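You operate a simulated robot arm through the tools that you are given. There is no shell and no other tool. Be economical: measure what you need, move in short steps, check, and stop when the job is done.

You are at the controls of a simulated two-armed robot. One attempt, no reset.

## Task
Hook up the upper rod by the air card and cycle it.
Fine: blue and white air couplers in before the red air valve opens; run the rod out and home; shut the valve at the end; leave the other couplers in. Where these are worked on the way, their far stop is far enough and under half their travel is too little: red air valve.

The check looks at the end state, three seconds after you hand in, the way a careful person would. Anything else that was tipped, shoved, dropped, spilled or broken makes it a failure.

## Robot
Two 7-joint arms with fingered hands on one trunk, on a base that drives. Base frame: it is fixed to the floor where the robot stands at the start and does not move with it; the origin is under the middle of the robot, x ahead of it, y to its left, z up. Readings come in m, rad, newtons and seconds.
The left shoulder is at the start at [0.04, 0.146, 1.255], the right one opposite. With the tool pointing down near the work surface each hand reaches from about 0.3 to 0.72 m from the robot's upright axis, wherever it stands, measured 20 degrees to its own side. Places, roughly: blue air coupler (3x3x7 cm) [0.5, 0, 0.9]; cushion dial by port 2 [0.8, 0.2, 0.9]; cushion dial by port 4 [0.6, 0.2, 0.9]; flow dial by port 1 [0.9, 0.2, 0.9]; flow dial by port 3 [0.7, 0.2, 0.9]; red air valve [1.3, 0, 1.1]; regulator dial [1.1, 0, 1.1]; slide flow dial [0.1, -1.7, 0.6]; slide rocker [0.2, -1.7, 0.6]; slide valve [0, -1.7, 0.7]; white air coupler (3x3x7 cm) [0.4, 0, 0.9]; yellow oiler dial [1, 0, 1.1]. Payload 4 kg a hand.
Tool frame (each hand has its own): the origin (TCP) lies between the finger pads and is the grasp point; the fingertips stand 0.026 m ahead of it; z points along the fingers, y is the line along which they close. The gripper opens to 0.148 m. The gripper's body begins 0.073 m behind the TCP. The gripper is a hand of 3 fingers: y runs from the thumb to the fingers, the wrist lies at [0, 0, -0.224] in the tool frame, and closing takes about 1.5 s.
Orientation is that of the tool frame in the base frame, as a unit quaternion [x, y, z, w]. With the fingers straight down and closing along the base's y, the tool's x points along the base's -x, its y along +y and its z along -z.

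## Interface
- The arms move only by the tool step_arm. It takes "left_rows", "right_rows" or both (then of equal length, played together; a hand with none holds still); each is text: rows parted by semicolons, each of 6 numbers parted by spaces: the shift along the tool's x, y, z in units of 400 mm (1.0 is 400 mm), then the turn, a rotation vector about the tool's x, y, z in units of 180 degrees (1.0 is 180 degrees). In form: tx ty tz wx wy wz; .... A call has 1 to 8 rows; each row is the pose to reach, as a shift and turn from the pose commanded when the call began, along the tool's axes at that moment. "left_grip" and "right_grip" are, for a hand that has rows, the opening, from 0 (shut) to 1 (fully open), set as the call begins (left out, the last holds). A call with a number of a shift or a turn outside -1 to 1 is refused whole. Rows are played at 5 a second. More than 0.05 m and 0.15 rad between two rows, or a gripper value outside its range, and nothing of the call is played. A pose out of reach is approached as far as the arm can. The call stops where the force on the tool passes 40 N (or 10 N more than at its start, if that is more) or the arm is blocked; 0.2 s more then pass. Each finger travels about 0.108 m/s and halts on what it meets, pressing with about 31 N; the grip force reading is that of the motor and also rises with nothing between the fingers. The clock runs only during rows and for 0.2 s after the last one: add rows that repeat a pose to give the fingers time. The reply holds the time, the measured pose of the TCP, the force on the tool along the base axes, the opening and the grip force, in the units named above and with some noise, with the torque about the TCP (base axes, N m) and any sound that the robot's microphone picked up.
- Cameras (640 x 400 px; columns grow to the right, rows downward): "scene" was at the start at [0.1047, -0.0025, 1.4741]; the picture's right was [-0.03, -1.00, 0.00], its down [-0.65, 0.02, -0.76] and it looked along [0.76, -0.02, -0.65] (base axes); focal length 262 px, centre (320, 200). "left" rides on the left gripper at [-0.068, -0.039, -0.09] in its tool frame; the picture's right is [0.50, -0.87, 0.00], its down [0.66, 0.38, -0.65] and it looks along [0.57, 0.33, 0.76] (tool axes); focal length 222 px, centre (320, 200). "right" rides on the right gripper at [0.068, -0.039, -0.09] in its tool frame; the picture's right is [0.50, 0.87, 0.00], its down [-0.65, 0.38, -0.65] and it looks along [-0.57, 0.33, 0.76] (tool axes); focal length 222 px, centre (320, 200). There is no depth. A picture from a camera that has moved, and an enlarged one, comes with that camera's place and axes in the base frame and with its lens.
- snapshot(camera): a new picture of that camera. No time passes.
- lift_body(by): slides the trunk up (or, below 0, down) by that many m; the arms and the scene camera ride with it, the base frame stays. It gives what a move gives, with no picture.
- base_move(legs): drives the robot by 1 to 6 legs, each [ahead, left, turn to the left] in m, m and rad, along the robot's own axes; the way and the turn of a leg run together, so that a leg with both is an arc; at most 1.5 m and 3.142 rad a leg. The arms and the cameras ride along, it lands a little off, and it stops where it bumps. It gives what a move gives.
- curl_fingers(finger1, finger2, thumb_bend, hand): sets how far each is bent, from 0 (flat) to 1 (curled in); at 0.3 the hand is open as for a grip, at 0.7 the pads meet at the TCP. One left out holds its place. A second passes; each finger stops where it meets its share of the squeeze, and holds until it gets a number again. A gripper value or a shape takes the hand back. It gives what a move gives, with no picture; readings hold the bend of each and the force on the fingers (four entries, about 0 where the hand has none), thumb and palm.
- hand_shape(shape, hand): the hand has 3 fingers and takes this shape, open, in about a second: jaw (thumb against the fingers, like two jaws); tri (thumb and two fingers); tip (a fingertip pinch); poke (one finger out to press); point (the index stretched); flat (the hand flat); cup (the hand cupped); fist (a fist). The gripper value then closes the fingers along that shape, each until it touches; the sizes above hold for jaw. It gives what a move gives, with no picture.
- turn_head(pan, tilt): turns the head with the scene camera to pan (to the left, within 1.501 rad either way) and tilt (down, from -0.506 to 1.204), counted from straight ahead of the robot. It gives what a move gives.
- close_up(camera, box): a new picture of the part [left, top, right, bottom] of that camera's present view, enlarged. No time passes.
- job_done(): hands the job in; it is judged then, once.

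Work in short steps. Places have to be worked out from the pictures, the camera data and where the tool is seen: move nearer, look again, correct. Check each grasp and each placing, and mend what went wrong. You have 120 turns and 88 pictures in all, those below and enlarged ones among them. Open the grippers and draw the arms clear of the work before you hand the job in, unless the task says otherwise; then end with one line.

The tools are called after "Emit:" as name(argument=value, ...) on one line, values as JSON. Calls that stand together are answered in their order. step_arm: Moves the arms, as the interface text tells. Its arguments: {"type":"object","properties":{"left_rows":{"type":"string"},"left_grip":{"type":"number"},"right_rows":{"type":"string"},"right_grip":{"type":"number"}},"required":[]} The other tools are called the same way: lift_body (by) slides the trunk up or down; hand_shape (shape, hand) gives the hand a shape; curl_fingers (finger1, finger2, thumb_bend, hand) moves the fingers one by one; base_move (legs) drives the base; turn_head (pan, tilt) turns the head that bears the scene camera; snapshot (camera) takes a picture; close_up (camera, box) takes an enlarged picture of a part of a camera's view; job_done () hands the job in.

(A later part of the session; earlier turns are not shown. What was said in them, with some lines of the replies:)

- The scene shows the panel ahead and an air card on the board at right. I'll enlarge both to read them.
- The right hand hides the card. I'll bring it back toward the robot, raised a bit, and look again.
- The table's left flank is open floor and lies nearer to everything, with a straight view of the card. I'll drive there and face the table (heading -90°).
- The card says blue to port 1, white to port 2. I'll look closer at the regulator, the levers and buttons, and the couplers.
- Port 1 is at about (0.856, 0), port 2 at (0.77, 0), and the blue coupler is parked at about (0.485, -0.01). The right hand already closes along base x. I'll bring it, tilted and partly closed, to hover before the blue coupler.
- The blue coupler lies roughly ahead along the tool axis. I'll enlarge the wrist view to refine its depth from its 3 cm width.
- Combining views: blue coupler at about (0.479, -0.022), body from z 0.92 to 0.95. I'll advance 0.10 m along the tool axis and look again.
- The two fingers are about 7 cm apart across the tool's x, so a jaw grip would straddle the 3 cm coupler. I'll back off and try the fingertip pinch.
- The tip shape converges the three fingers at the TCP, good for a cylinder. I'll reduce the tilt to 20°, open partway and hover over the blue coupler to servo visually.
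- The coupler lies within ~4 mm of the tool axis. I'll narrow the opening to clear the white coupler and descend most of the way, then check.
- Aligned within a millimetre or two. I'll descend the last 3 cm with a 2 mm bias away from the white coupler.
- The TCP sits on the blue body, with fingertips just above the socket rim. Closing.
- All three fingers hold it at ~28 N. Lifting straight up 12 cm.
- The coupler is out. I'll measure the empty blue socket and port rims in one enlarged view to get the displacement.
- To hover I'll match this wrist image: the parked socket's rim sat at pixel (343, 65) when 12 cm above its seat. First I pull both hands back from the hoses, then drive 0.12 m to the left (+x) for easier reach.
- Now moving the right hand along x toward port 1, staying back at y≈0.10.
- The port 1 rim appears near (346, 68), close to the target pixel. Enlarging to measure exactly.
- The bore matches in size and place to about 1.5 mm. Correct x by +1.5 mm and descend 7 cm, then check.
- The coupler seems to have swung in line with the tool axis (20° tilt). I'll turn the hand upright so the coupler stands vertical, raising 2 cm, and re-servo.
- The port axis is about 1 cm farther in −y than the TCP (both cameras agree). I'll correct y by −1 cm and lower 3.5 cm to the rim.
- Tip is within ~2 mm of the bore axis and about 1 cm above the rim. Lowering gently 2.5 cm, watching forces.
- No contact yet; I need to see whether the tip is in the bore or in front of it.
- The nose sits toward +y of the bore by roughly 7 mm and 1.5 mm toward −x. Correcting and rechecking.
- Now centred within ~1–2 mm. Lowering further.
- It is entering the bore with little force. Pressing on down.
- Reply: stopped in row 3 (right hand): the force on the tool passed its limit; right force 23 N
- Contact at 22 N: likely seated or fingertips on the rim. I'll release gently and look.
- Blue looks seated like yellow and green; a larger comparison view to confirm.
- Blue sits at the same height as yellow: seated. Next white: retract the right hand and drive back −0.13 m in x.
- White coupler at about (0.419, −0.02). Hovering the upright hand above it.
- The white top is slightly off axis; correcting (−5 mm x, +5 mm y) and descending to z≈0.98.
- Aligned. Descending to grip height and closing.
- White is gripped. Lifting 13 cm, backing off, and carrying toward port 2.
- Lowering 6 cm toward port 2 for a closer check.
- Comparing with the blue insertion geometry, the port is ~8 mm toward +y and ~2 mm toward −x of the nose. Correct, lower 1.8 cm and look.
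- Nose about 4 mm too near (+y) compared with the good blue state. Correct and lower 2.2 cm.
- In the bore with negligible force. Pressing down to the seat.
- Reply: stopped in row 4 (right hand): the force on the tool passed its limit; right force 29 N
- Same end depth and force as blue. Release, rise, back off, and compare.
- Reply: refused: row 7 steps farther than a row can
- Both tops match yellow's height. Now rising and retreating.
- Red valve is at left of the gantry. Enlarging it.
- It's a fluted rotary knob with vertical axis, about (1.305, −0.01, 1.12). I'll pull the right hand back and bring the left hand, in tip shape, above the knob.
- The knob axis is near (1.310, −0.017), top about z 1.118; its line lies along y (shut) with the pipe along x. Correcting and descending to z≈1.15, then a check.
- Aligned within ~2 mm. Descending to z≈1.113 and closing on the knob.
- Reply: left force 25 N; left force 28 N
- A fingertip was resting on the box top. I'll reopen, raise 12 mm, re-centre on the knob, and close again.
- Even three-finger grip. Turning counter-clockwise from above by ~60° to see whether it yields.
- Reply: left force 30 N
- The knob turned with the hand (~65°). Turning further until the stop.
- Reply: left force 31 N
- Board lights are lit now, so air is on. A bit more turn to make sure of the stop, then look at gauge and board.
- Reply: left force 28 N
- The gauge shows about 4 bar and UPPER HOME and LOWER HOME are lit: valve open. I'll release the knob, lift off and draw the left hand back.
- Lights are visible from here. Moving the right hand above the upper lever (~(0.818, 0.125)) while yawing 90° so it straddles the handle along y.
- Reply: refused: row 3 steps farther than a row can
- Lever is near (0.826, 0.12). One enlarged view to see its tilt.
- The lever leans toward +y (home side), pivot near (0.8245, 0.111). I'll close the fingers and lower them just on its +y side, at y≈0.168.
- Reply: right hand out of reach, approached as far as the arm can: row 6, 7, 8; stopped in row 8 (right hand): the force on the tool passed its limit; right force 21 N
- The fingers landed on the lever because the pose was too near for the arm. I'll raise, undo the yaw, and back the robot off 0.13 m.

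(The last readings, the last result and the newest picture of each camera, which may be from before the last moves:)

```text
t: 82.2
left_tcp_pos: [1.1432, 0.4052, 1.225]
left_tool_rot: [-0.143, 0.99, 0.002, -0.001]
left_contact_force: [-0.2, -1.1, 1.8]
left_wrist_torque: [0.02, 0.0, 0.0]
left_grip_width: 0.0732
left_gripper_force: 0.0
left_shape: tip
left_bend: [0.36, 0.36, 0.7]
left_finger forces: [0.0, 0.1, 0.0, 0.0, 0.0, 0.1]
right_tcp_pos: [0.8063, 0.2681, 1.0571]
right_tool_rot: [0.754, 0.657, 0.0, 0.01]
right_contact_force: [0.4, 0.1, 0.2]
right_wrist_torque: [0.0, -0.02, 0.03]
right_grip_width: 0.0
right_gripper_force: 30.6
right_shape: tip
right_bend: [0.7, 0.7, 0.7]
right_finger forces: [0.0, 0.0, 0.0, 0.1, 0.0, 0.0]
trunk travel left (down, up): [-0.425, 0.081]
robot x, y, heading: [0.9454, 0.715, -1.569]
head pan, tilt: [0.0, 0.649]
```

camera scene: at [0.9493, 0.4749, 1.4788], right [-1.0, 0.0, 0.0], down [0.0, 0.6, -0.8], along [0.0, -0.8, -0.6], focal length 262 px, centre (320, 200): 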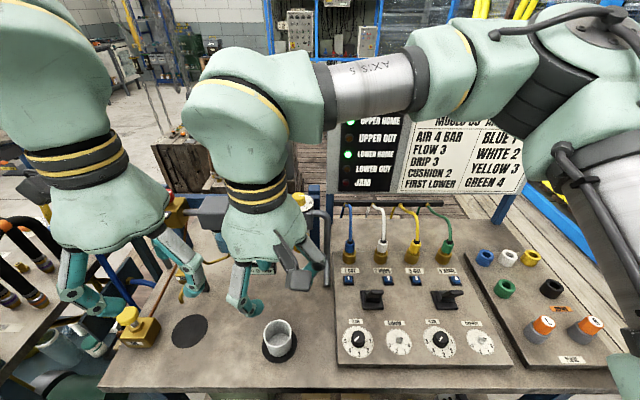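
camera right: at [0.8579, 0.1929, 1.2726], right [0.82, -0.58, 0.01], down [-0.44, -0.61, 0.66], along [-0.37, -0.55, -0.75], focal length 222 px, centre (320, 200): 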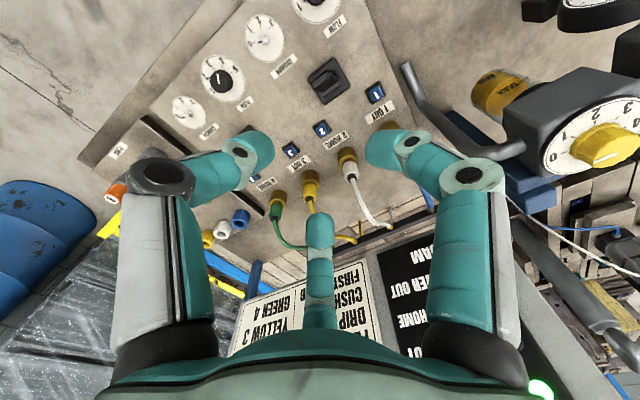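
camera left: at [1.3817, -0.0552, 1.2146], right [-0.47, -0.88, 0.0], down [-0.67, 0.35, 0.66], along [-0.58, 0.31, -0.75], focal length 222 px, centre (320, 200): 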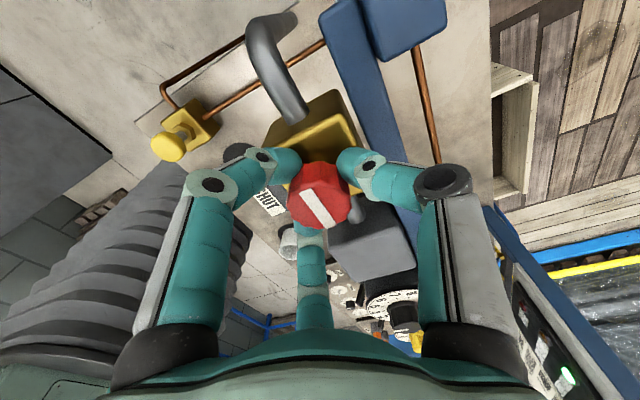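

Now placing the closed fingers at (0.8245, 0.168, 0.962), then pushing the lever away.

Emit:
step_arm(right_rows="-0.08 0.027 0 0 0 0;-0.16 0.053 0 0 0 0;-0.2416 0.079 0 0 0 0;-0.2416 0.079 0.08 0 0 0;-0.2416 0.079 0.16 0 0 0;-0.2416 0.079 0.2375 0 0 0")

Emit:
step_arm(right_rows="-0.035 0.005 0 0 0 0;-0.07 0.01 0 0 0 0;-0.105 0.015 0 0 0 0;-0.14 0.02 0 0 0 0;-0.17 0.024 0 0 0 0")

Emit:
close_up(camera="scene", box=[300, 100, 460, 300])

```text
t: 83.6
left_tcp_pos: [1.1435, 0.4086, 1.2265]
left_tool_rot: [-0.143, 0.99, 0.002, -0.001]
left_contact_force: [-0.3, -0.2, 0.1]
left_wrist_torque: [-0.01, -0.01, -0.02]
left_grip_width: 0.0735
left_gripper_force: 0.1
left_shape: tip
left_bend: [0.36, 0.36, 0.7]
left_finger forces: [0.1, 0.0, 0.0, 0.0, 0.1, 0.0]
right_tcp_pos: [0.8268, 0.1682, 0.9645]
right_tool_rot: [0.754, 0.657, -0.001, 0.01]
right_contact_force: [-0.6, 0.5, -0.5]
right_wrist_torque: [0.0, 0.02, 0.0]
right_grip_width: 0.0
right_gripper_force: 30.8
right_shape: tip
right_bend: [0.7, 0.7, 0.7]
right_finger forces: [0.0, 0.0, 0.0, 0.1, 0.0, 0.0]
trunk travel left (down, up): [-0.425, 0.081]
robot x, y, heading: [0.9468, 0.7072, -1.568]
head pan, tilt: [0.0, 0.649]
```

```text
t: 84.8
left_tcp_pos: [1.1432, 0.4133, 1.2279]
left_tool_rot: [-0.143, 0.99, -0.002, -0.001]
left_contact_force: [0.5, 0.5, 0.7]
left_wrist_torque: [-0.02, -0.01, 0.01]
left_grip_width: 0.0735
left_gripper_force: 0.0
left_shape: tip
left_bend: [0.36, 0.36, 0.7]
left_finger forces: [0.1, 0.0, 0.0, 0.1, 0.0, 0.0]
right_tcp_pos: [0.8265, 0.1058, 0.9689]
right_tool_rot: [0.754, 0.657, -0.001, 0.01]
right_contact_force: [-0.9, 17.9, 4.0]
right_wrist_torque: [0.03, 0.02, 0.08]
right_grip_width: 0.0
right_gripper_force: 30.9
right_shape: tip
right_bend: [0.7, 0.7, 0.7]
right_finger forces: [0.1, 17.2, 0.0, 0.0, 0.0, 0.0]
trunk travel left (down, up): [-0.425, 0.081]
robot x, y, heading: [0.9417, 0.7104, -1.573]
head pan, tilt: [0.0, 0.649]
```

```text
2.00 times, centred on (380, 200) of scene
camera zoom: at [0.9448, 0.6098, 1.4793], right [-1.0, 0.0, 0.0], down [0.0, 0.6, -0.8], along [0.0, -0.8, -0.6], focal length 524 px, centre (200, 200)
```

zoom: 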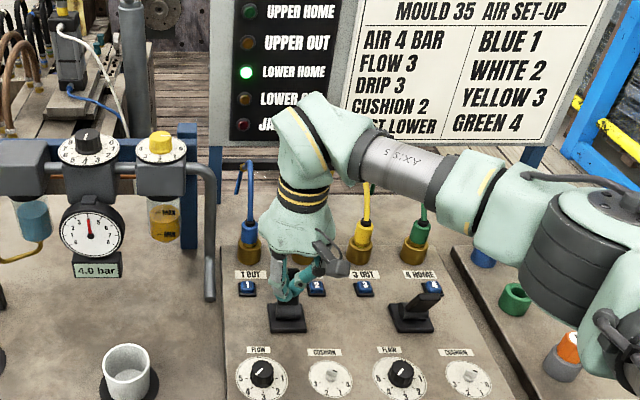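

UPPER HOME went out, so the rod is moving. I'll hold a touch further and wait two seconds for UPPER OUT.

Emit:
step_arm(right_rows="-0.012 0.002 0 0 0 0;-0.02 0.003 0 0 0 0;-0.02 0.003 0 0 0 0;-0.02 0.003 0 0 0 0;-0.02 0.003 0 0 0 0;-0.02 0.003 0 0 0 0;-0.02 0.003 0 0 0 0;-0.02 0.003 0 0 0 0")

Emit:
close_up(camera="scene", box=[300, 100, 460, 300])

```text
t: 86.6
left_tcp_pos: [1.1446, 0.4096, 1.2271]
left_tool_rot: [-0.143, 0.99, 0.0, -0.002]
left_contact_force: [-0.3, -0.1, -0.7]
left_wrist_torque: [0.03, 0.03, 0.02]
left_grip_width: 0.0738
left_gripper_force: 0.0
left_shape: tip
left_bend: [0.36, 0.36, 0.7]
left_finger forces: [0.0, 0.0, 0.1, 0.1, 0.0, 0.0]
right_tcp_pos: [0.8269, 0.0948, 0.9672]
right_tool_rot: [0.754, 0.657, -0.002, 0.012]
right_contact_force: [1.9, 8.8, 6.0]
right_wrist_torque: [0.14, 0.1, -0.2]
right_grip_width: 0.0001
right_gripper_force: 30.4
right_shape: tip
right_bend: [0.7, 0.7, 0.75]
right_finger forces: [17.0, 0.0, 0.0, 0.1, 0.1, 0.0]
trunk travel left (down, up): [-0.425, 0.081]
robot x, y, heading: [0.948, 0.7116, -1.573]
head pan, tilt: [0.0, 0.649]
```

```text
2.00 times, centred on (380, 200) of scene
camera zoom: at [0.9456, 0.6055, 1.479], right [-1.0, 0.0, 0.0], down [0.0, 0.6, -0.8], along [0.0, -0.8, -0.6], focal length 524 px, centre (200, 200)
```

zoom: 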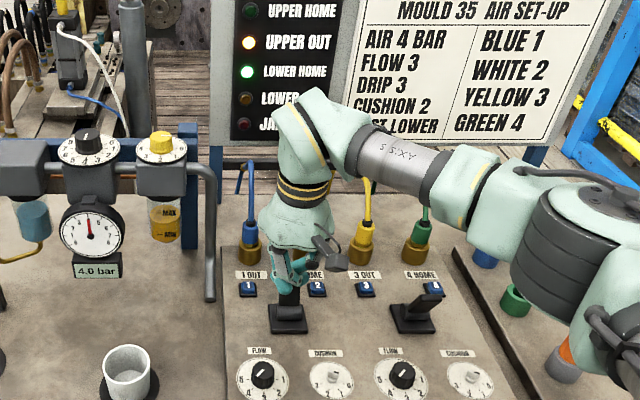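

UPPER OUT is lit. Now I raise over the lever, come down on its far side (y≈0.058) and pull it back.

Emit:
step_arm(right_rows="0.01 0 -0.06 0 0 0;0.01 0 -0.16 0 0 0;-0.04 0.006 -0.16 0 0 0;-0.0917 0.0127 -0.16 0 0 0;-0.0917 0.0127 -0.08 0 0 0;-0.0917 0.0127 0.0 0 0 0;-0.0917 0.0127 0.012 0 0 0")

Emit:
close_up(camera="scene", box=[300, 100, 460, 300])

```text
t: 88.2
left_tcp_pos: [1.1441, 0.4113, 1.2265]
left_tool_rot: [-0.143, 0.99, 0.0, -0.002]
left_contact_force: [-0.1, -1.2, 0.5]
left_wrist_torque: [0.01, 0.02, 0.0]
left_grip_width: 0.0737
left_gripper_force: 0.0
left_shape: tip
left_bend: [0.36, 0.36, 0.7]
left_finger forces: [0.0, 0.0, 0.0, 0.0, 0.0, 0.0]
right_tcp_pos: [0.8255, 0.0542, 0.968]
right_tool_rot: [0.754, 0.657, -0.005, 0.015]
right_contact_force: [-1.8, -9.2, 29.1]
right_wrist_torque: [0.78, -0.05, 0.02]
right_grip_width: 0.0
right_gripper_force: 30.8
right_shape: tip
right_bend: [0.7, 0.73, 0.76]
right_finger forces: [0.0, 57.5, 0.0, 0.0, 0.0, 0.1]
trunk travel left (down, up): [-0.425, 0.081]
robot x, y, heading: [0.9425, 0.7138, -1.57]
head pan, tilt: [0.0, 0.649]
```

```text
2.00 times, centred on (380, 200) of scene
camera zoom: at [0.9461, 0.6064, 1.4794], right [-1.0, 0.0, 0.0], down [0.0, 0.6, -0.8], along [0.0, -0.8, -0.6], focal length 524 px, centre (200, 200)
```

zoom: 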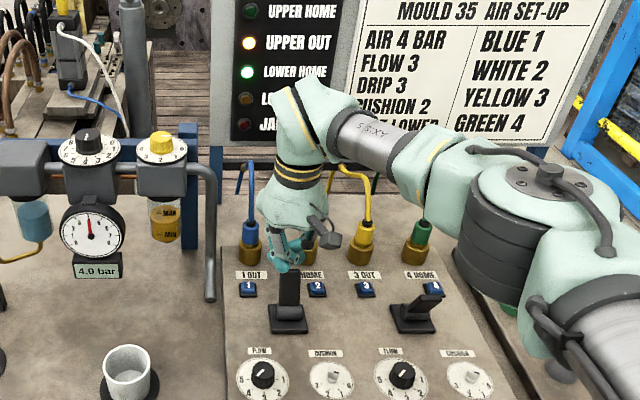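

A fingertip rests on the lever's tip: it leans farther −y than I assumed. Raise, move 2.4 cm further, lower.

Emit:
step_arm(right_rows="0 0 -0.08 0 0 0;0 0 -0.16 0 0 0;-0.0595 0.008 -0.16 0 0 0;-0.0595 0.008 -0.08 0 0 0;-0.0595 0.008 -0.01 0 0 0")

```text
t: 89.4
left_tcp_pos: [1.1433, 0.4077, 1.2266]
left_tool_rot: [-0.143, 0.99, 0.001, -0.001]
left_contact_force: [-0.3, -0.1, 0.1]
left_wrist_torque: [0.02, 0.02, -0.02]
left_grip_width: 0.0738
left_gripper_force: 0.1
left_shape: tip
left_bend: [0.36, 0.36, 0.7]
left_finger forces: [0.0, 0.1, 0.1, 0.1, 0.0, 0.0]
right_tcp_pos: [0.8261, 0.0313, 0.9661]
right_tool_rot: [0.753, 0.657, -0.001, 0.011]
right_contact_force: [-0.4, 0.0, 0.3]
right_wrist_torque: [0.01, 0.02, 0.02]
right_grip_width: 0.0
right_gripper_force: 30.8
right_shape: tip
right_bend: [0.7, 0.71, 0.76]
right_finger forces: [0.1, 0.0, 0.0, 0.1, 0.0, 0.1]
trunk travel left (down, up): [-0.425, 0.081]
robot x, y, heading: [0.9466, 0.7088, -1.574]
head pan, tilt: [0.0, 0.649]
```

Clear. Now pulling the lever toward +y.

Emit:
step_arm(right_rows="0.05 -0.007 0 0 0 0;0.09 -0.012 0 0 0 0;0.13 -0.018 0 0 0 0;0.17 -0.0235 0 0 0 0;0.21 -0.029 0 0 0 0;0.245 -0.034 0 0 0 0;0.26 -0.036 0 0 0 0;0.26 -0.036 0 0 0 0")

Emit:
step_arm(right_rows="0 0 0 0 0 0;0 0 0 0 0 0;0 0 0 0 0 0;0 0 0 0 0 0;0 0 0 0 0 0;0 0 0 0 0 0;0 0 0 0 0 0")

Emit:
close_up(camera="scene", box=[300, 100, 460, 300])

```text
t: 90.5
left_tcp_pos: [1.1443, 0.4046, 1.226]
left_tool_rot: [-0.143, 0.99, 0.001, -0.001]
left_contact_force: [0.3, 0.6, 0.2]
left_wrist_torque: [-0.01, 0.01, -0.01]
left_grip_width: 0.0735
left_gripper_force: 0.0
left_shape: tip
left_bend: [0.36, 0.36, 0.7]
left_finger forces: [0.0, 0.0, 0.0, 0.0, 0.1, 0.0]
right_tcp_pos: [0.8244, 0.0962, 0.9715]
right_tool_rot: [0.754, 0.657, -0.012, 0.023]
right_contact_force: [4.6, -18.3, 1.7]
right_wrist_torque: [-0.13, -0.07, -0.3]
right_grip_width: 0.0
right_gripper_force: 31.0
right_shape: tip
right_bend: [0.7, 0.7, 0.75]
right_finger forces: [0.0, 27.1, 0.1, 0.0, 0.0, 0.0]
trunk travel left (down, up): [-0.425, 0.081]
robot x, y, heading: [0.9469, 0.7046, -1.573]
head pan, tilt: [0.0, 0.649]
stopped in row 5 (right hand): the force on the tool passed its limit (the readings are from after the stop); the commanded pose is now the measured one
```

```text
t: 92.2
left_tcp_pos: [1.143, 0.4046, 1.2244]
left_tool_rot: [-0.144, 0.99, 0.002, -0.002]
left_contact_force: [-1.1, -0.6, -0.1]
left_wrist_torque: [0.03, -0.02, -0.02]
left_grip_width: 0.0737
left_gripper_force: 0.1
left_shape: tip
left_bend: [0.36, 0.36, 0.7]
left_finger forces: [0.0, 0.0, 0.0, 0.0, 0.1, 0.1]
right_tcp_pos: [0.8251, 0.0961, 0.9717]
right_tool_rot: [0.754, 0.656, -0.011, 0.023]
right_contact_force: [4.9, -28.6, 16.0]
right_wrist_torque: [0.18, -0.18, -0.38]
right_grip_width: 0.0001
right_gripper_force: 30.8
right_shape: tip
right_bend: [0.7, 0.7, 0.75]
right_finger forces: [0.1, 42.5, 0.1, 0.0, 0.1, 0.0]
trunk travel left (down, up): [-0.425, 0.081]
robot x, y, heading: [0.9465, 0.7061, -1.573]
head pan, tilt: [0.0, 0.649]
```

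```text
2.00 times, centred on (380, 200) of scene
camera zoom: at [0.9464, 0.5989, 1.4785], right [-1.0, 0.0, 0.0], down [0.0, 0.61, -0.79], along [0.0, -0.79, -0.61], focal length 524 px, centre (200, 200)
```

zoom: 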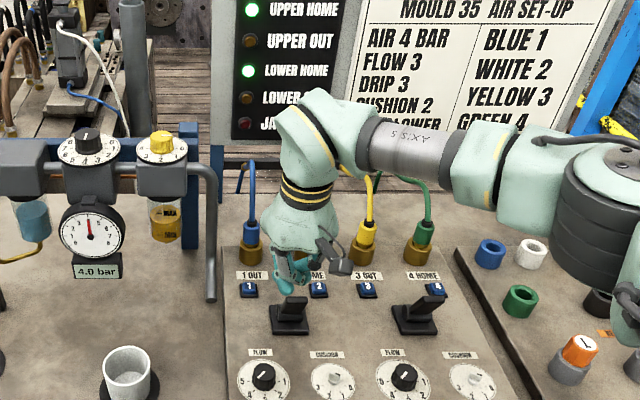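

UPPER HOME is lit again: cycle complete. Now backing the right hand off, up and away; then return to the valve.

Emit:
step_arm(right_rows="-0.03 0.004 0 0 0 0;-0.05 0.006 0 0 0 0;-0.05 0.006 -0.1 0 0 0;-0.05 0.006 -0.2 0 0 0;-0.05 0.006 -0.3 0 0 0;-0.05 0.006 -0.4 0 0 0;0.05 0 -0.45 0 0 0;0.15 0 -0.48 0 0 0")

Emit:
step_arm(right_rows="0.1 0 0 0 0 0;0.2 0 0 0 0 0;0.3 0 0 0 0 0;0.4 0 0 0 0 0", right_grip=0.4)

Emit:
base_move(legs=[[0, 0.17, 0], [0.125, 0, 0]])

```text
t: 94.0
left_tcp_pos: [1.1418, 0.4083, 1.2268]
left_tool_rot: [-0.143, 0.99, 0.0, 0.0]
left_contact_force: [0.3, 0.4, 0.8]
left_wrist_torque: [0.01, 0.01, 0.0]
left_grip_width: 0.0737
left_gripper_force: 0.0
left_shape: tip
left_bend: [0.36, 0.36, 0.7]
left_finger forces: [0.0, 0.1, 0.0, 0.0, 0.1, 0.0]
right_tcp_pos: [0.8301, 0.169, 1.1618]
right_tool_rot: [0.755, 0.655, -0.01, 0.021]
right_contact_force: [-0.4, 0.2, -0.1]
right_wrist_torque: [-0.05, 0.01, 0.02]
right_grip_width: 0.0
right_gripper_force: 30.9
right_shape: tip
right_bend: [0.7, 0.7, 0.75]
right_finger forces: [0.0, 0.1, 0.1, 0.1, 0.1, 0.0]
trunk travel left (down, up): [-0.425, 0.081]
robot x, y, heading: [0.9464, 0.7069, -1.569]
head pan, tilt: [0.0, 0.649]
```

```text
t: 95.0
left_tcp_pos: [1.1431, 0.4086, 1.2257]
left_tool_rot: [-0.143, 0.99, 0.001, -0.001]
left_contact_force: [-1.0, 0.3, 0.5]
left_wrist_torque: [0.02, -0.02, -0.01]
left_grip_width: 0.0737
left_gripper_force: 0.1
left_shape: tip
left_bend: [0.36, 0.36, 0.7]
left_finger forces: [0.0, 0.0, 0.1, 0.0, 0.1, 0.0]
right_tcp_pos: [0.8513, 0.3268, 1.1546]
right_tool_rot: [0.755, 0.656, -0.011, 0.022]
right_contact_force: [0.4, 0.6, 0.4]
right_wrist_torque: [-0.02, 0.03, 0.01]
right_grip_width: 0.0586
right_gripper_force: 0.0
right_shape: tip
right_bend: [0.77, 0.77, 0.7]
right_finger forces: [0.1, 0.1, 0.1, 0.0, 0.0, 0.0]
trunk travel left (down, up): [-0.425, 0.081]
robot x, y, heading: [0.9453, 0.7061, -1.569]
head pan, tilt: [0.0, 0.649]
```

```text
t: 97.3
left_tcp_pos: [1.3149, 0.2858, 1.2263]
left_tool_rot: [-0.144, 0.99, 0.0, -0.001]
left_contact_force: [0.6, 0.5, -0.5]
left_wrist_torque: [-0.01, -0.01, -0.01]
left_grip_width: 0.0734
left_gripper_force: 0.1
left_shape: tip
left_bend: [0.36, 0.36, 0.7]
left_finger forces: [0.0, 0.0, 0.0, 0.0, 0.0, 0.0]
right_tcp_pos: [1.0236, 0.2047, 1.1553]
right_tool_rot: [0.755, 0.656, -0.011, 0.022]
right_contact_force: [0.2, 0.1, -0.1]
right_wrist_torque: [-0.02, -0.03, 0.01]
right_grip_width: 0.059
right_gripper_force: 0.1
right_shape: tip
right_bend: [0.77, 0.77, 0.7]
right_finger forces: [0.0, 0.1, 0.1, 0.0, 0.0, 0.1]
trunk travel left (down, up): [-0.425, 0.081]
robot x, y, heading: [1.1184, 0.5855, -1.569]
head pan, tilt: [0.0, 0.649]
```

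Returning the left hand above the knob along the same line, and checking alignment.

Emit:
step_arm(left_rows="0.031 -0.104 0 0 0 0;0.063 -0.208 0 0 0 0;0.094 -0.312 0 0 0 0;0.126 -0.417 0 0 0 0;0.157 -0.521 0 0 0 0;0.189 -0.625 0 0 0 0;0.22 -0.729 0 0 0 0;0.22 -0.729 0.1 0 0 0")

Emit:
snapshot(camera="left")

```text
t: 99.1
left_tcp_pos: [1.3133, -0.0207, 1.1847]
left_tool_rot: [-0.143, 0.99, 0.0, -0.001]
left_contact_force: [0.4, 0.9, -0.5]
left_wrist_torque: [0.01, 0.05, 0.0]
left_grip_width: 0.0734
left_gripper_force: 0.0
left_shape: tip
left_bend: [0.36, 0.36, 0.7]
left_finger forces: [0.0, 0.0, 0.0, 0.0, 0.0, 0.1]
right_tcp_pos: [1.0241, 0.2021, 1.1535]
right_tool_rot: [0.754, 0.656, -0.01, 0.021]
right_contact_force: [-1.1, 1.3, -0.3]
right_wrist_torque: [-0.02, -0.01, 0.02]
right_grip_width: 0.0593
right_gripper_force: 0.1
right_shape: tip
right_bend: [0.77, 0.77, 0.7]
right_finger forces: [0.0, 0.0, 0.0, 0.0, 0.0, 0.0]
trunk travel left (down, up): [-0.425, 0.081]
robot x, y, heading: [1.1171, 0.5852, -1.571]
head pan, tilt: [0.0, 0.649]
```

```text
3 pictures are left
camera left: at [1.3891, -0.0403, 1.2747], right [-0.23, -0.97, 0.0], down [-0.73, 0.18, 0.66], along [-0.64, 0.15, -0.75], focal length 222 px, centre (320, 200)
```

left: 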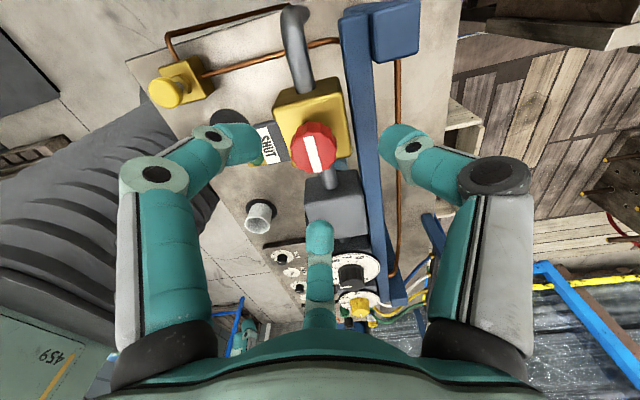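

Knob line now lies along x (fully open at 90°). Small correction, descend, and grip.

Emit:
step_arm(left_rows="0 0.0105 0.04 0 0 0;0 0.0105 0.08 0 0 0;0 0.0105 0.12 0 0 0;0 0.0105 0.15 0 0 0")

Emit:
step_arm(left_rows="0 0 0 0 0 0;0 0 0 0 0 0;0 0 0 0 0 0;0 0 0 0 0 0;0 0 0 0 0 0", left_grip=0)

```text
t: 100.1
left_tcp_pos: [1.3113, -0.0167, 1.1264]
left_tool_rot: [-0.144, 0.99, 0.0, -0.002]
left_contact_force: [0.1, 0.5, 0.6]
left_wrist_torque: [-0.01, 0.02, 0.01]
left_grip_width: 0.0734
left_gripper_force: 0.1
left_shape: tip
left_bend: [0.36, 0.36, 0.7]
left_finger forces: [0.1, 0.0, 0.0, 0.1, 0.0, 0.1]
right_tcp_pos: [1.0235, 0.2019, 1.1527]
right_tool_rot: [0.754, 0.656, -0.009, 0.021]
right_contact_force: [-0.6, 0.1, 0.8]
right_wrist_torque: [-0.01, 0.0, 0.01]
right_grip_width: 0.0589
right_gripper_force: 0.0
right_shape: tip
right_bend: [0.77, 0.77, 0.7]
right_finger forces: [0.1, 0.0, 0.1, 0.0, 0.1, 0.0]
trunk travel left (down, up): [-0.425, 0.081]
robot x, y, heading: [1.1153, 0.5879, -1.57]
head pan, tilt: [0.0, 0.649]
```

```text
t: 101.3
left_tcp_pos: [1.3113, -0.0166, 1.1237]
left_tool_rot: [-0.143, 0.99, 0.002, 0.0]
left_contact_force: [-0.1, 4.6, -19.2]
left_wrist_torque: [0.09, -0.03, 0.04]
left_grip_width: 0.0273
left_gripper_force: 31.0
left_shape: tip
left_bend: [0.75, 0.75, 0.7]
left_finger forces: [27.2, 26.9, 0.0, 0.0, 25.6, 0.0]
right_tcp_pos: [1.0244, 0.2015, 1.1533]
right_tool_rot: [0.754, 0.656, -0.01, 0.021]
right_contact_force: [0.0, -0.6, -0.1]
right_wrist_torque: [0.0, 0.01, 0.01]
right_grip_width: 0.0588
right_gripper_force: 0.2
right_shape: tip
right_bend: [0.77, 0.77, 0.7]
right_finger forces: [0.0, 0.0, 0.0, 0.0, 0.0, 0.0]
trunk travel left (down, up): [-0.425, 0.081]
robot x, y, heading: [1.1168, 0.5839, -1.571]
head pan, tilt: [0.0, 0.649]
```

Even grip. Turning the knob clockwise (as seen from above) by 90° plus a margin to its shut stop.

Emit:
step_arm(left_rows="0 0 0 0 0 0.045;0 0 0 0 0 0.09;0 0 0 0 0 0.135;0 0 0 0 0 0.18;0 0 0 0 0 0.225;0 0 0 0 0 0.27;0 0 0 0 0 0.315;0 0 0 0 0 0.36")

Emit:
step_arm(left_rows="0 0 0 0 0 0.045;0 0 0 0 0 0.09;0 0 0 0 0 0.135;0 0 0 0 0 0.18;0 0 0 0 0 0.22;0 0 0 0 0 0.22")

Emit:
snapshot(camera="scene")

```text
t: 103.1
left_tcp_pos: [1.3106, -0.0181, 1.1244]
left_tool_rot: [0.411, 0.912, 0.001, -0.002]
left_contact_force: [-4.3, 4.0, -22.5]
left_wrist_torque: [0.02, -0.03, 0.02]
left_grip_width: 0.0262
left_gripper_force: 30.5
left_shape: tip
left_bend: [0.75, 0.75, 0.7]
left_finger forces: [26.3, 29.1, 0.0, 0.0, 27.6, 0.1]
right_tcp_pos: [1.0233, 0.2023, 1.1533]
right_tool_rot: [0.754, 0.656, -0.01, 0.02]
right_contact_force: [0.9, -0.3, -0.5]
right_wrist_torque: [0.0, 0.01, -0.01]
right_grip_width: 0.059
right_gripper_force: 0.1
right_shape: tip
right_bend: [0.77, 0.77, 0.7]
right_finger forces: [0.1, 0.0, 0.0, 0.0, 0.0, 0.1]
trunk travel left (down, up): [-0.425, 0.081]
robot x, y, heading: [1.1174, 0.5858, -1.571]
head pan, tilt: [0.0, 0.649]
```

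```text
t: 104.5
left_tcp_pos: [1.3104, -0.0185, 1.1232]
left_tool_rot: [0.694, 0.72, 0.0, -0.001]
left_contact_force: [-4.4, -2.4, -22.8]
left_wrist_torque: [-0.06, -0.01, 0.29]
left_grip_width: 0.0253
left_gripper_force: 31.5
left_shape: tip
left_bend: [0.75, 0.75, 0.7]
left_finger forces: [25.7, 29.6, 0.1, 0.0, 30.8, 0.1]
right_tcp_pos: [1.0223, 0.1997, 1.1533]
right_tool_rot: [0.755, 0.656, -0.01, 0.021]
right_contact_force: [-0.2, -0.5, -0.2]
right_wrist_torque: [0.02, -0.01, -0.01]
right_grip_width: 0.0588
right_gripper_force: 0.1
right_shape: tip
right_bend: [0.77, 0.77, 0.7]
right_finger forces: [0.0, 0.1, 0.1, 0.0, 0.0, 0.0]
trunk travel left (down, up): [-0.425, 0.081]
robot x, y, heading: [1.1159, 0.5868, -1.567]
head pan, tilt: [0.0, 0.649]
```

```text
2 pictures are left
camera scene: at [1.1153, 0.4746, 1.4785], right [-1.0, 0.0, 0.0], down [0.0, 0.61, -0.79], along [0.0, -0.79, -0.61], focal length 262 px, centre (320, 200)
```

scene: 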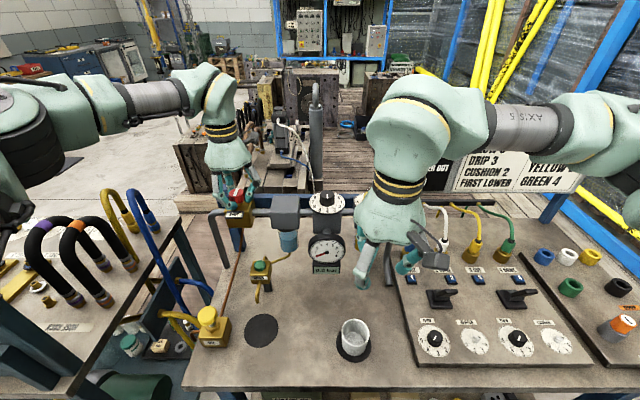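

The stop was reached (0.29 Nm) and the gauge needle is back at zero. Releasing the knob and drawing both hands clear.

Emit:
step_arm(left_rows="0 0 0 0 0 0;0 0 0 0 0 0;0 0 0 0 0 0;0 0 0 0 0 0;0 0 -0.08 0 0 0;0 0 -0.16 0 0 0;0 0 -0.25 0 0 0", left_grip=0.5)

Emit:
step_arm(left_rows="0.11 0 0 0 0 0;0.22 0 0 0 0 0;0.33 0 0 0 0 0;0.44 0 0 0 0 0;0.55 0 0 0 0 0;0.66 0 0 0 0 0", right_rows="0.06 0 -0.02 0 0 0;0.12 0 -0.04 0 0 0;0.18 0 -0.06 0 0 0;0.24 0 -0.08 0 0 0;0.24 0 -0.1 0 0 0;0.24 0 -0.1 0 0 0")

Emit:
close_up(camera="scene", box=[200, 170, 350, 290])

```text
t: 106.1
left_tcp_pos: [1.3098, -0.0162, 1.2263]
left_tool_rot: [0.694, 0.72, 0.0, -0.001]
left_contact_force: [-0.5, 0.0, 0.5]
left_wrist_torque: [-0.02, -0.01, 0.0]
left_grip_width: 0.0735
left_gripper_force: 0.1
left_shape: tip
left_bend: [0.36, 0.36, 0.7]
left_finger forces: [0.1, 0.0, 0.0, 0.1, 0.0, 0.0]
right_tcp_pos: [1.0223, 0.2024, 1.1533]
right_tool_rot: [0.754, 0.656, -0.01, 0.021]
right_contact_force: [0.7, 0.2, 0.2]
right_wrist_torque: [0.0, 0.02, -0.03]
right_grip_width: 0.0592
right_gripper_force: 0.1
right_shape: tip
right_bend: [0.77, 0.77, 0.7]
right_finger forces: [0.0, 0.0, 0.1, 0.0, 0.0, 0.1]
trunk travel left (down, up): [-0.425, 0.081]
robot x, y, heading: [1.1191, 0.5861, -1.576]
head pan, tilt: [0.0, 0.649]
```

```text
t: 107.5
left_tcp_pos: [1.3008, 0.2466, 1.2258]
left_tool_rot: [0.694, 0.72, -0.001, -0.001]
left_contact_force: [0.2, 0.1, -0.1]
left_wrist_torque: [-0.01, 0.02, -0.02]
left_grip_width: 0.0736
left_gripper_force: 0.0
left_shape: tip
left_bend: [0.36, 0.36, 0.7]
left_finger forces: [0.0, 0.0, 0.1, 0.0, 0.0, 0.1]
right_tcp_pos: [1.0362, 0.3007, 1.1899]
right_tool_rot: [0.755, 0.656, -0.011, 0.022]
right_contact_force: [-0.5, -0.1, 0.4]
right_wrist_torque: [0.02, -0.01, 0.01]
right_grip_width: 0.0589
right_gripper_force: 0.0
right_shape: tip
right_bend: [0.77, 0.77, 0.7]
right_finger forces: [0.0, 0.1, 0.1, 0.0, 0.0, 0.1]
trunk travel left (down, up): [-0.425, 0.081]
robot x, y, heading: [1.1144, 0.5853, -1.569]
head pan, tilt: [0.0, 0.649]
```

```text
3.33 times, centred on (275, 230) of scene
camera zoom: at [1.1154, 0.4791, 1.4788], right [-1.0, 0.0, 0.0], down [0.0, 0.6, -0.8], along [0.0, -0.8, -0.6], focal length 873 px, centre (470, 100)
```

zoom: 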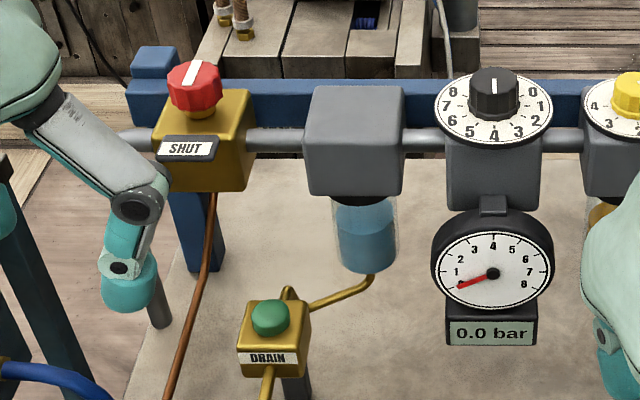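

Valve shut, 0.0 bar. Opening both hands fully, backing off the table, and taking one last look.

Emit:
base_move(legs=[[-0.2, 0, 0]])

Emit:
step_arm(left_rows="0 0 0 0 0 0;0 0 0 0 0 0;0 0 0 0 0 0", right_rows="0 0 0 0 0 0;0 0 0 0 0 0;0 0 0 0 0 0", left_grip=1, right_grip=1)

Emit:
snapshot(camera="scene")

```text
t: 109.1
left_tcp_pos: [1.3001, 0.439, 1.2241]
left_tool_rot: [0.695, 0.719, 0.001, -0.002]
left_contact_force: [-0.5, 0.3, 0.1]
left_wrist_torque: [0.03, -0.01, 0.0]
left_grip_width: 0.0734
left_gripper_force: 0.1
left_shape: tip
left_bend: [0.36, 0.36, 0.7]
left_finger forces: [0.0, 0.0, 0.0, 0.0, 0.0, 0.1]
right_tcp_pos: [1.0359, 0.494, 1.1885]
right_tool_rot: [0.755, 0.655, -0.009, 0.02]
right_contact_force: [-0.7, -0.6, -0.2]
right_wrist_torque: [0.04, -0.01, -0.01]
right_grip_width: 0.059
right_gripper_force: 0.1
right_shape: tip
right_bend: [0.77, 0.77, 0.7]
right_finger forces: [0.0, 0.1, 0.0, 0.0, 0.0, 0.0]
trunk travel left (down, up): [-0.425, 0.081]
robot x, y, heading: [1.116, 0.7841, -1.571]
head pan, tilt: [0.0, 0.649]
```

```text
t: 109.9
left_tcp_pos: [1.2998, 0.443, 1.2267]
left_tool_rot: [0.695, 0.719, 0.0, -0.001]
left_contact_force: [0.0, -0.2, -0.2]
left_wrist_torque: [0.0, -0.04, 0.01]
left_grip_width: 0.148
left_gripper_force: 0.2
left_shape: tip
left_bend: [0.3, 0.3, 0.3]
left_finger forces: [0.0, 0.0, 0.1, 0.0, 0.0, 0.0]
right_tcp_pos: [1.0351, 0.4982, 1.1899]
right_tool_rot: [0.755, 0.655, -0.01, 0.022]
right_contact_force: [0.2, 0.7, -0.5]
right_wrist_torque: [-0.02, 0.02, 0.01]
right_grip_width: 0.1477
right_gripper_force: 0.0
right_shape: tip
right_bend: [0.3, 0.3, 0.3]
right_finger forces: [0.0, 0.1, 0.0, 0.1, 0.0, 0.0]
trunk travel left (down, up): [-0.425, 0.081]
robot x, y, heading: [1.1148, 0.7845, -1.57]
head pan, tilt: [0.0, 0.649]
```

```text
0 pictures are left
camera scene: at [1.115, 0.6767, 1.4789], right [-1.0, 0.0, 0.0], down [0.0, 0.6, -0.8], along [0.0, -0.8, -0.6], focal length 262 px, centre (320, 200)
```

scene: 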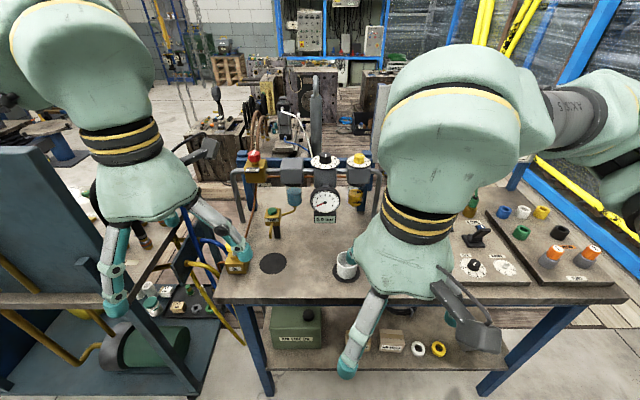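

Everything stands in place: the valve is shut, the gauge reads zero, the rod is home, and the hands are open and clear. Handing in.

Emit:
job_done()

```text
The job is handed in.
```

The upper rod is hooked up by the card, with blue in port 1 and white in port 2 before I opened the red valve. I ran it out and home (both board lights confirmed it), shut the valve (gauge 0.0 bar), and left yellow and green in; I did not touch any dial.
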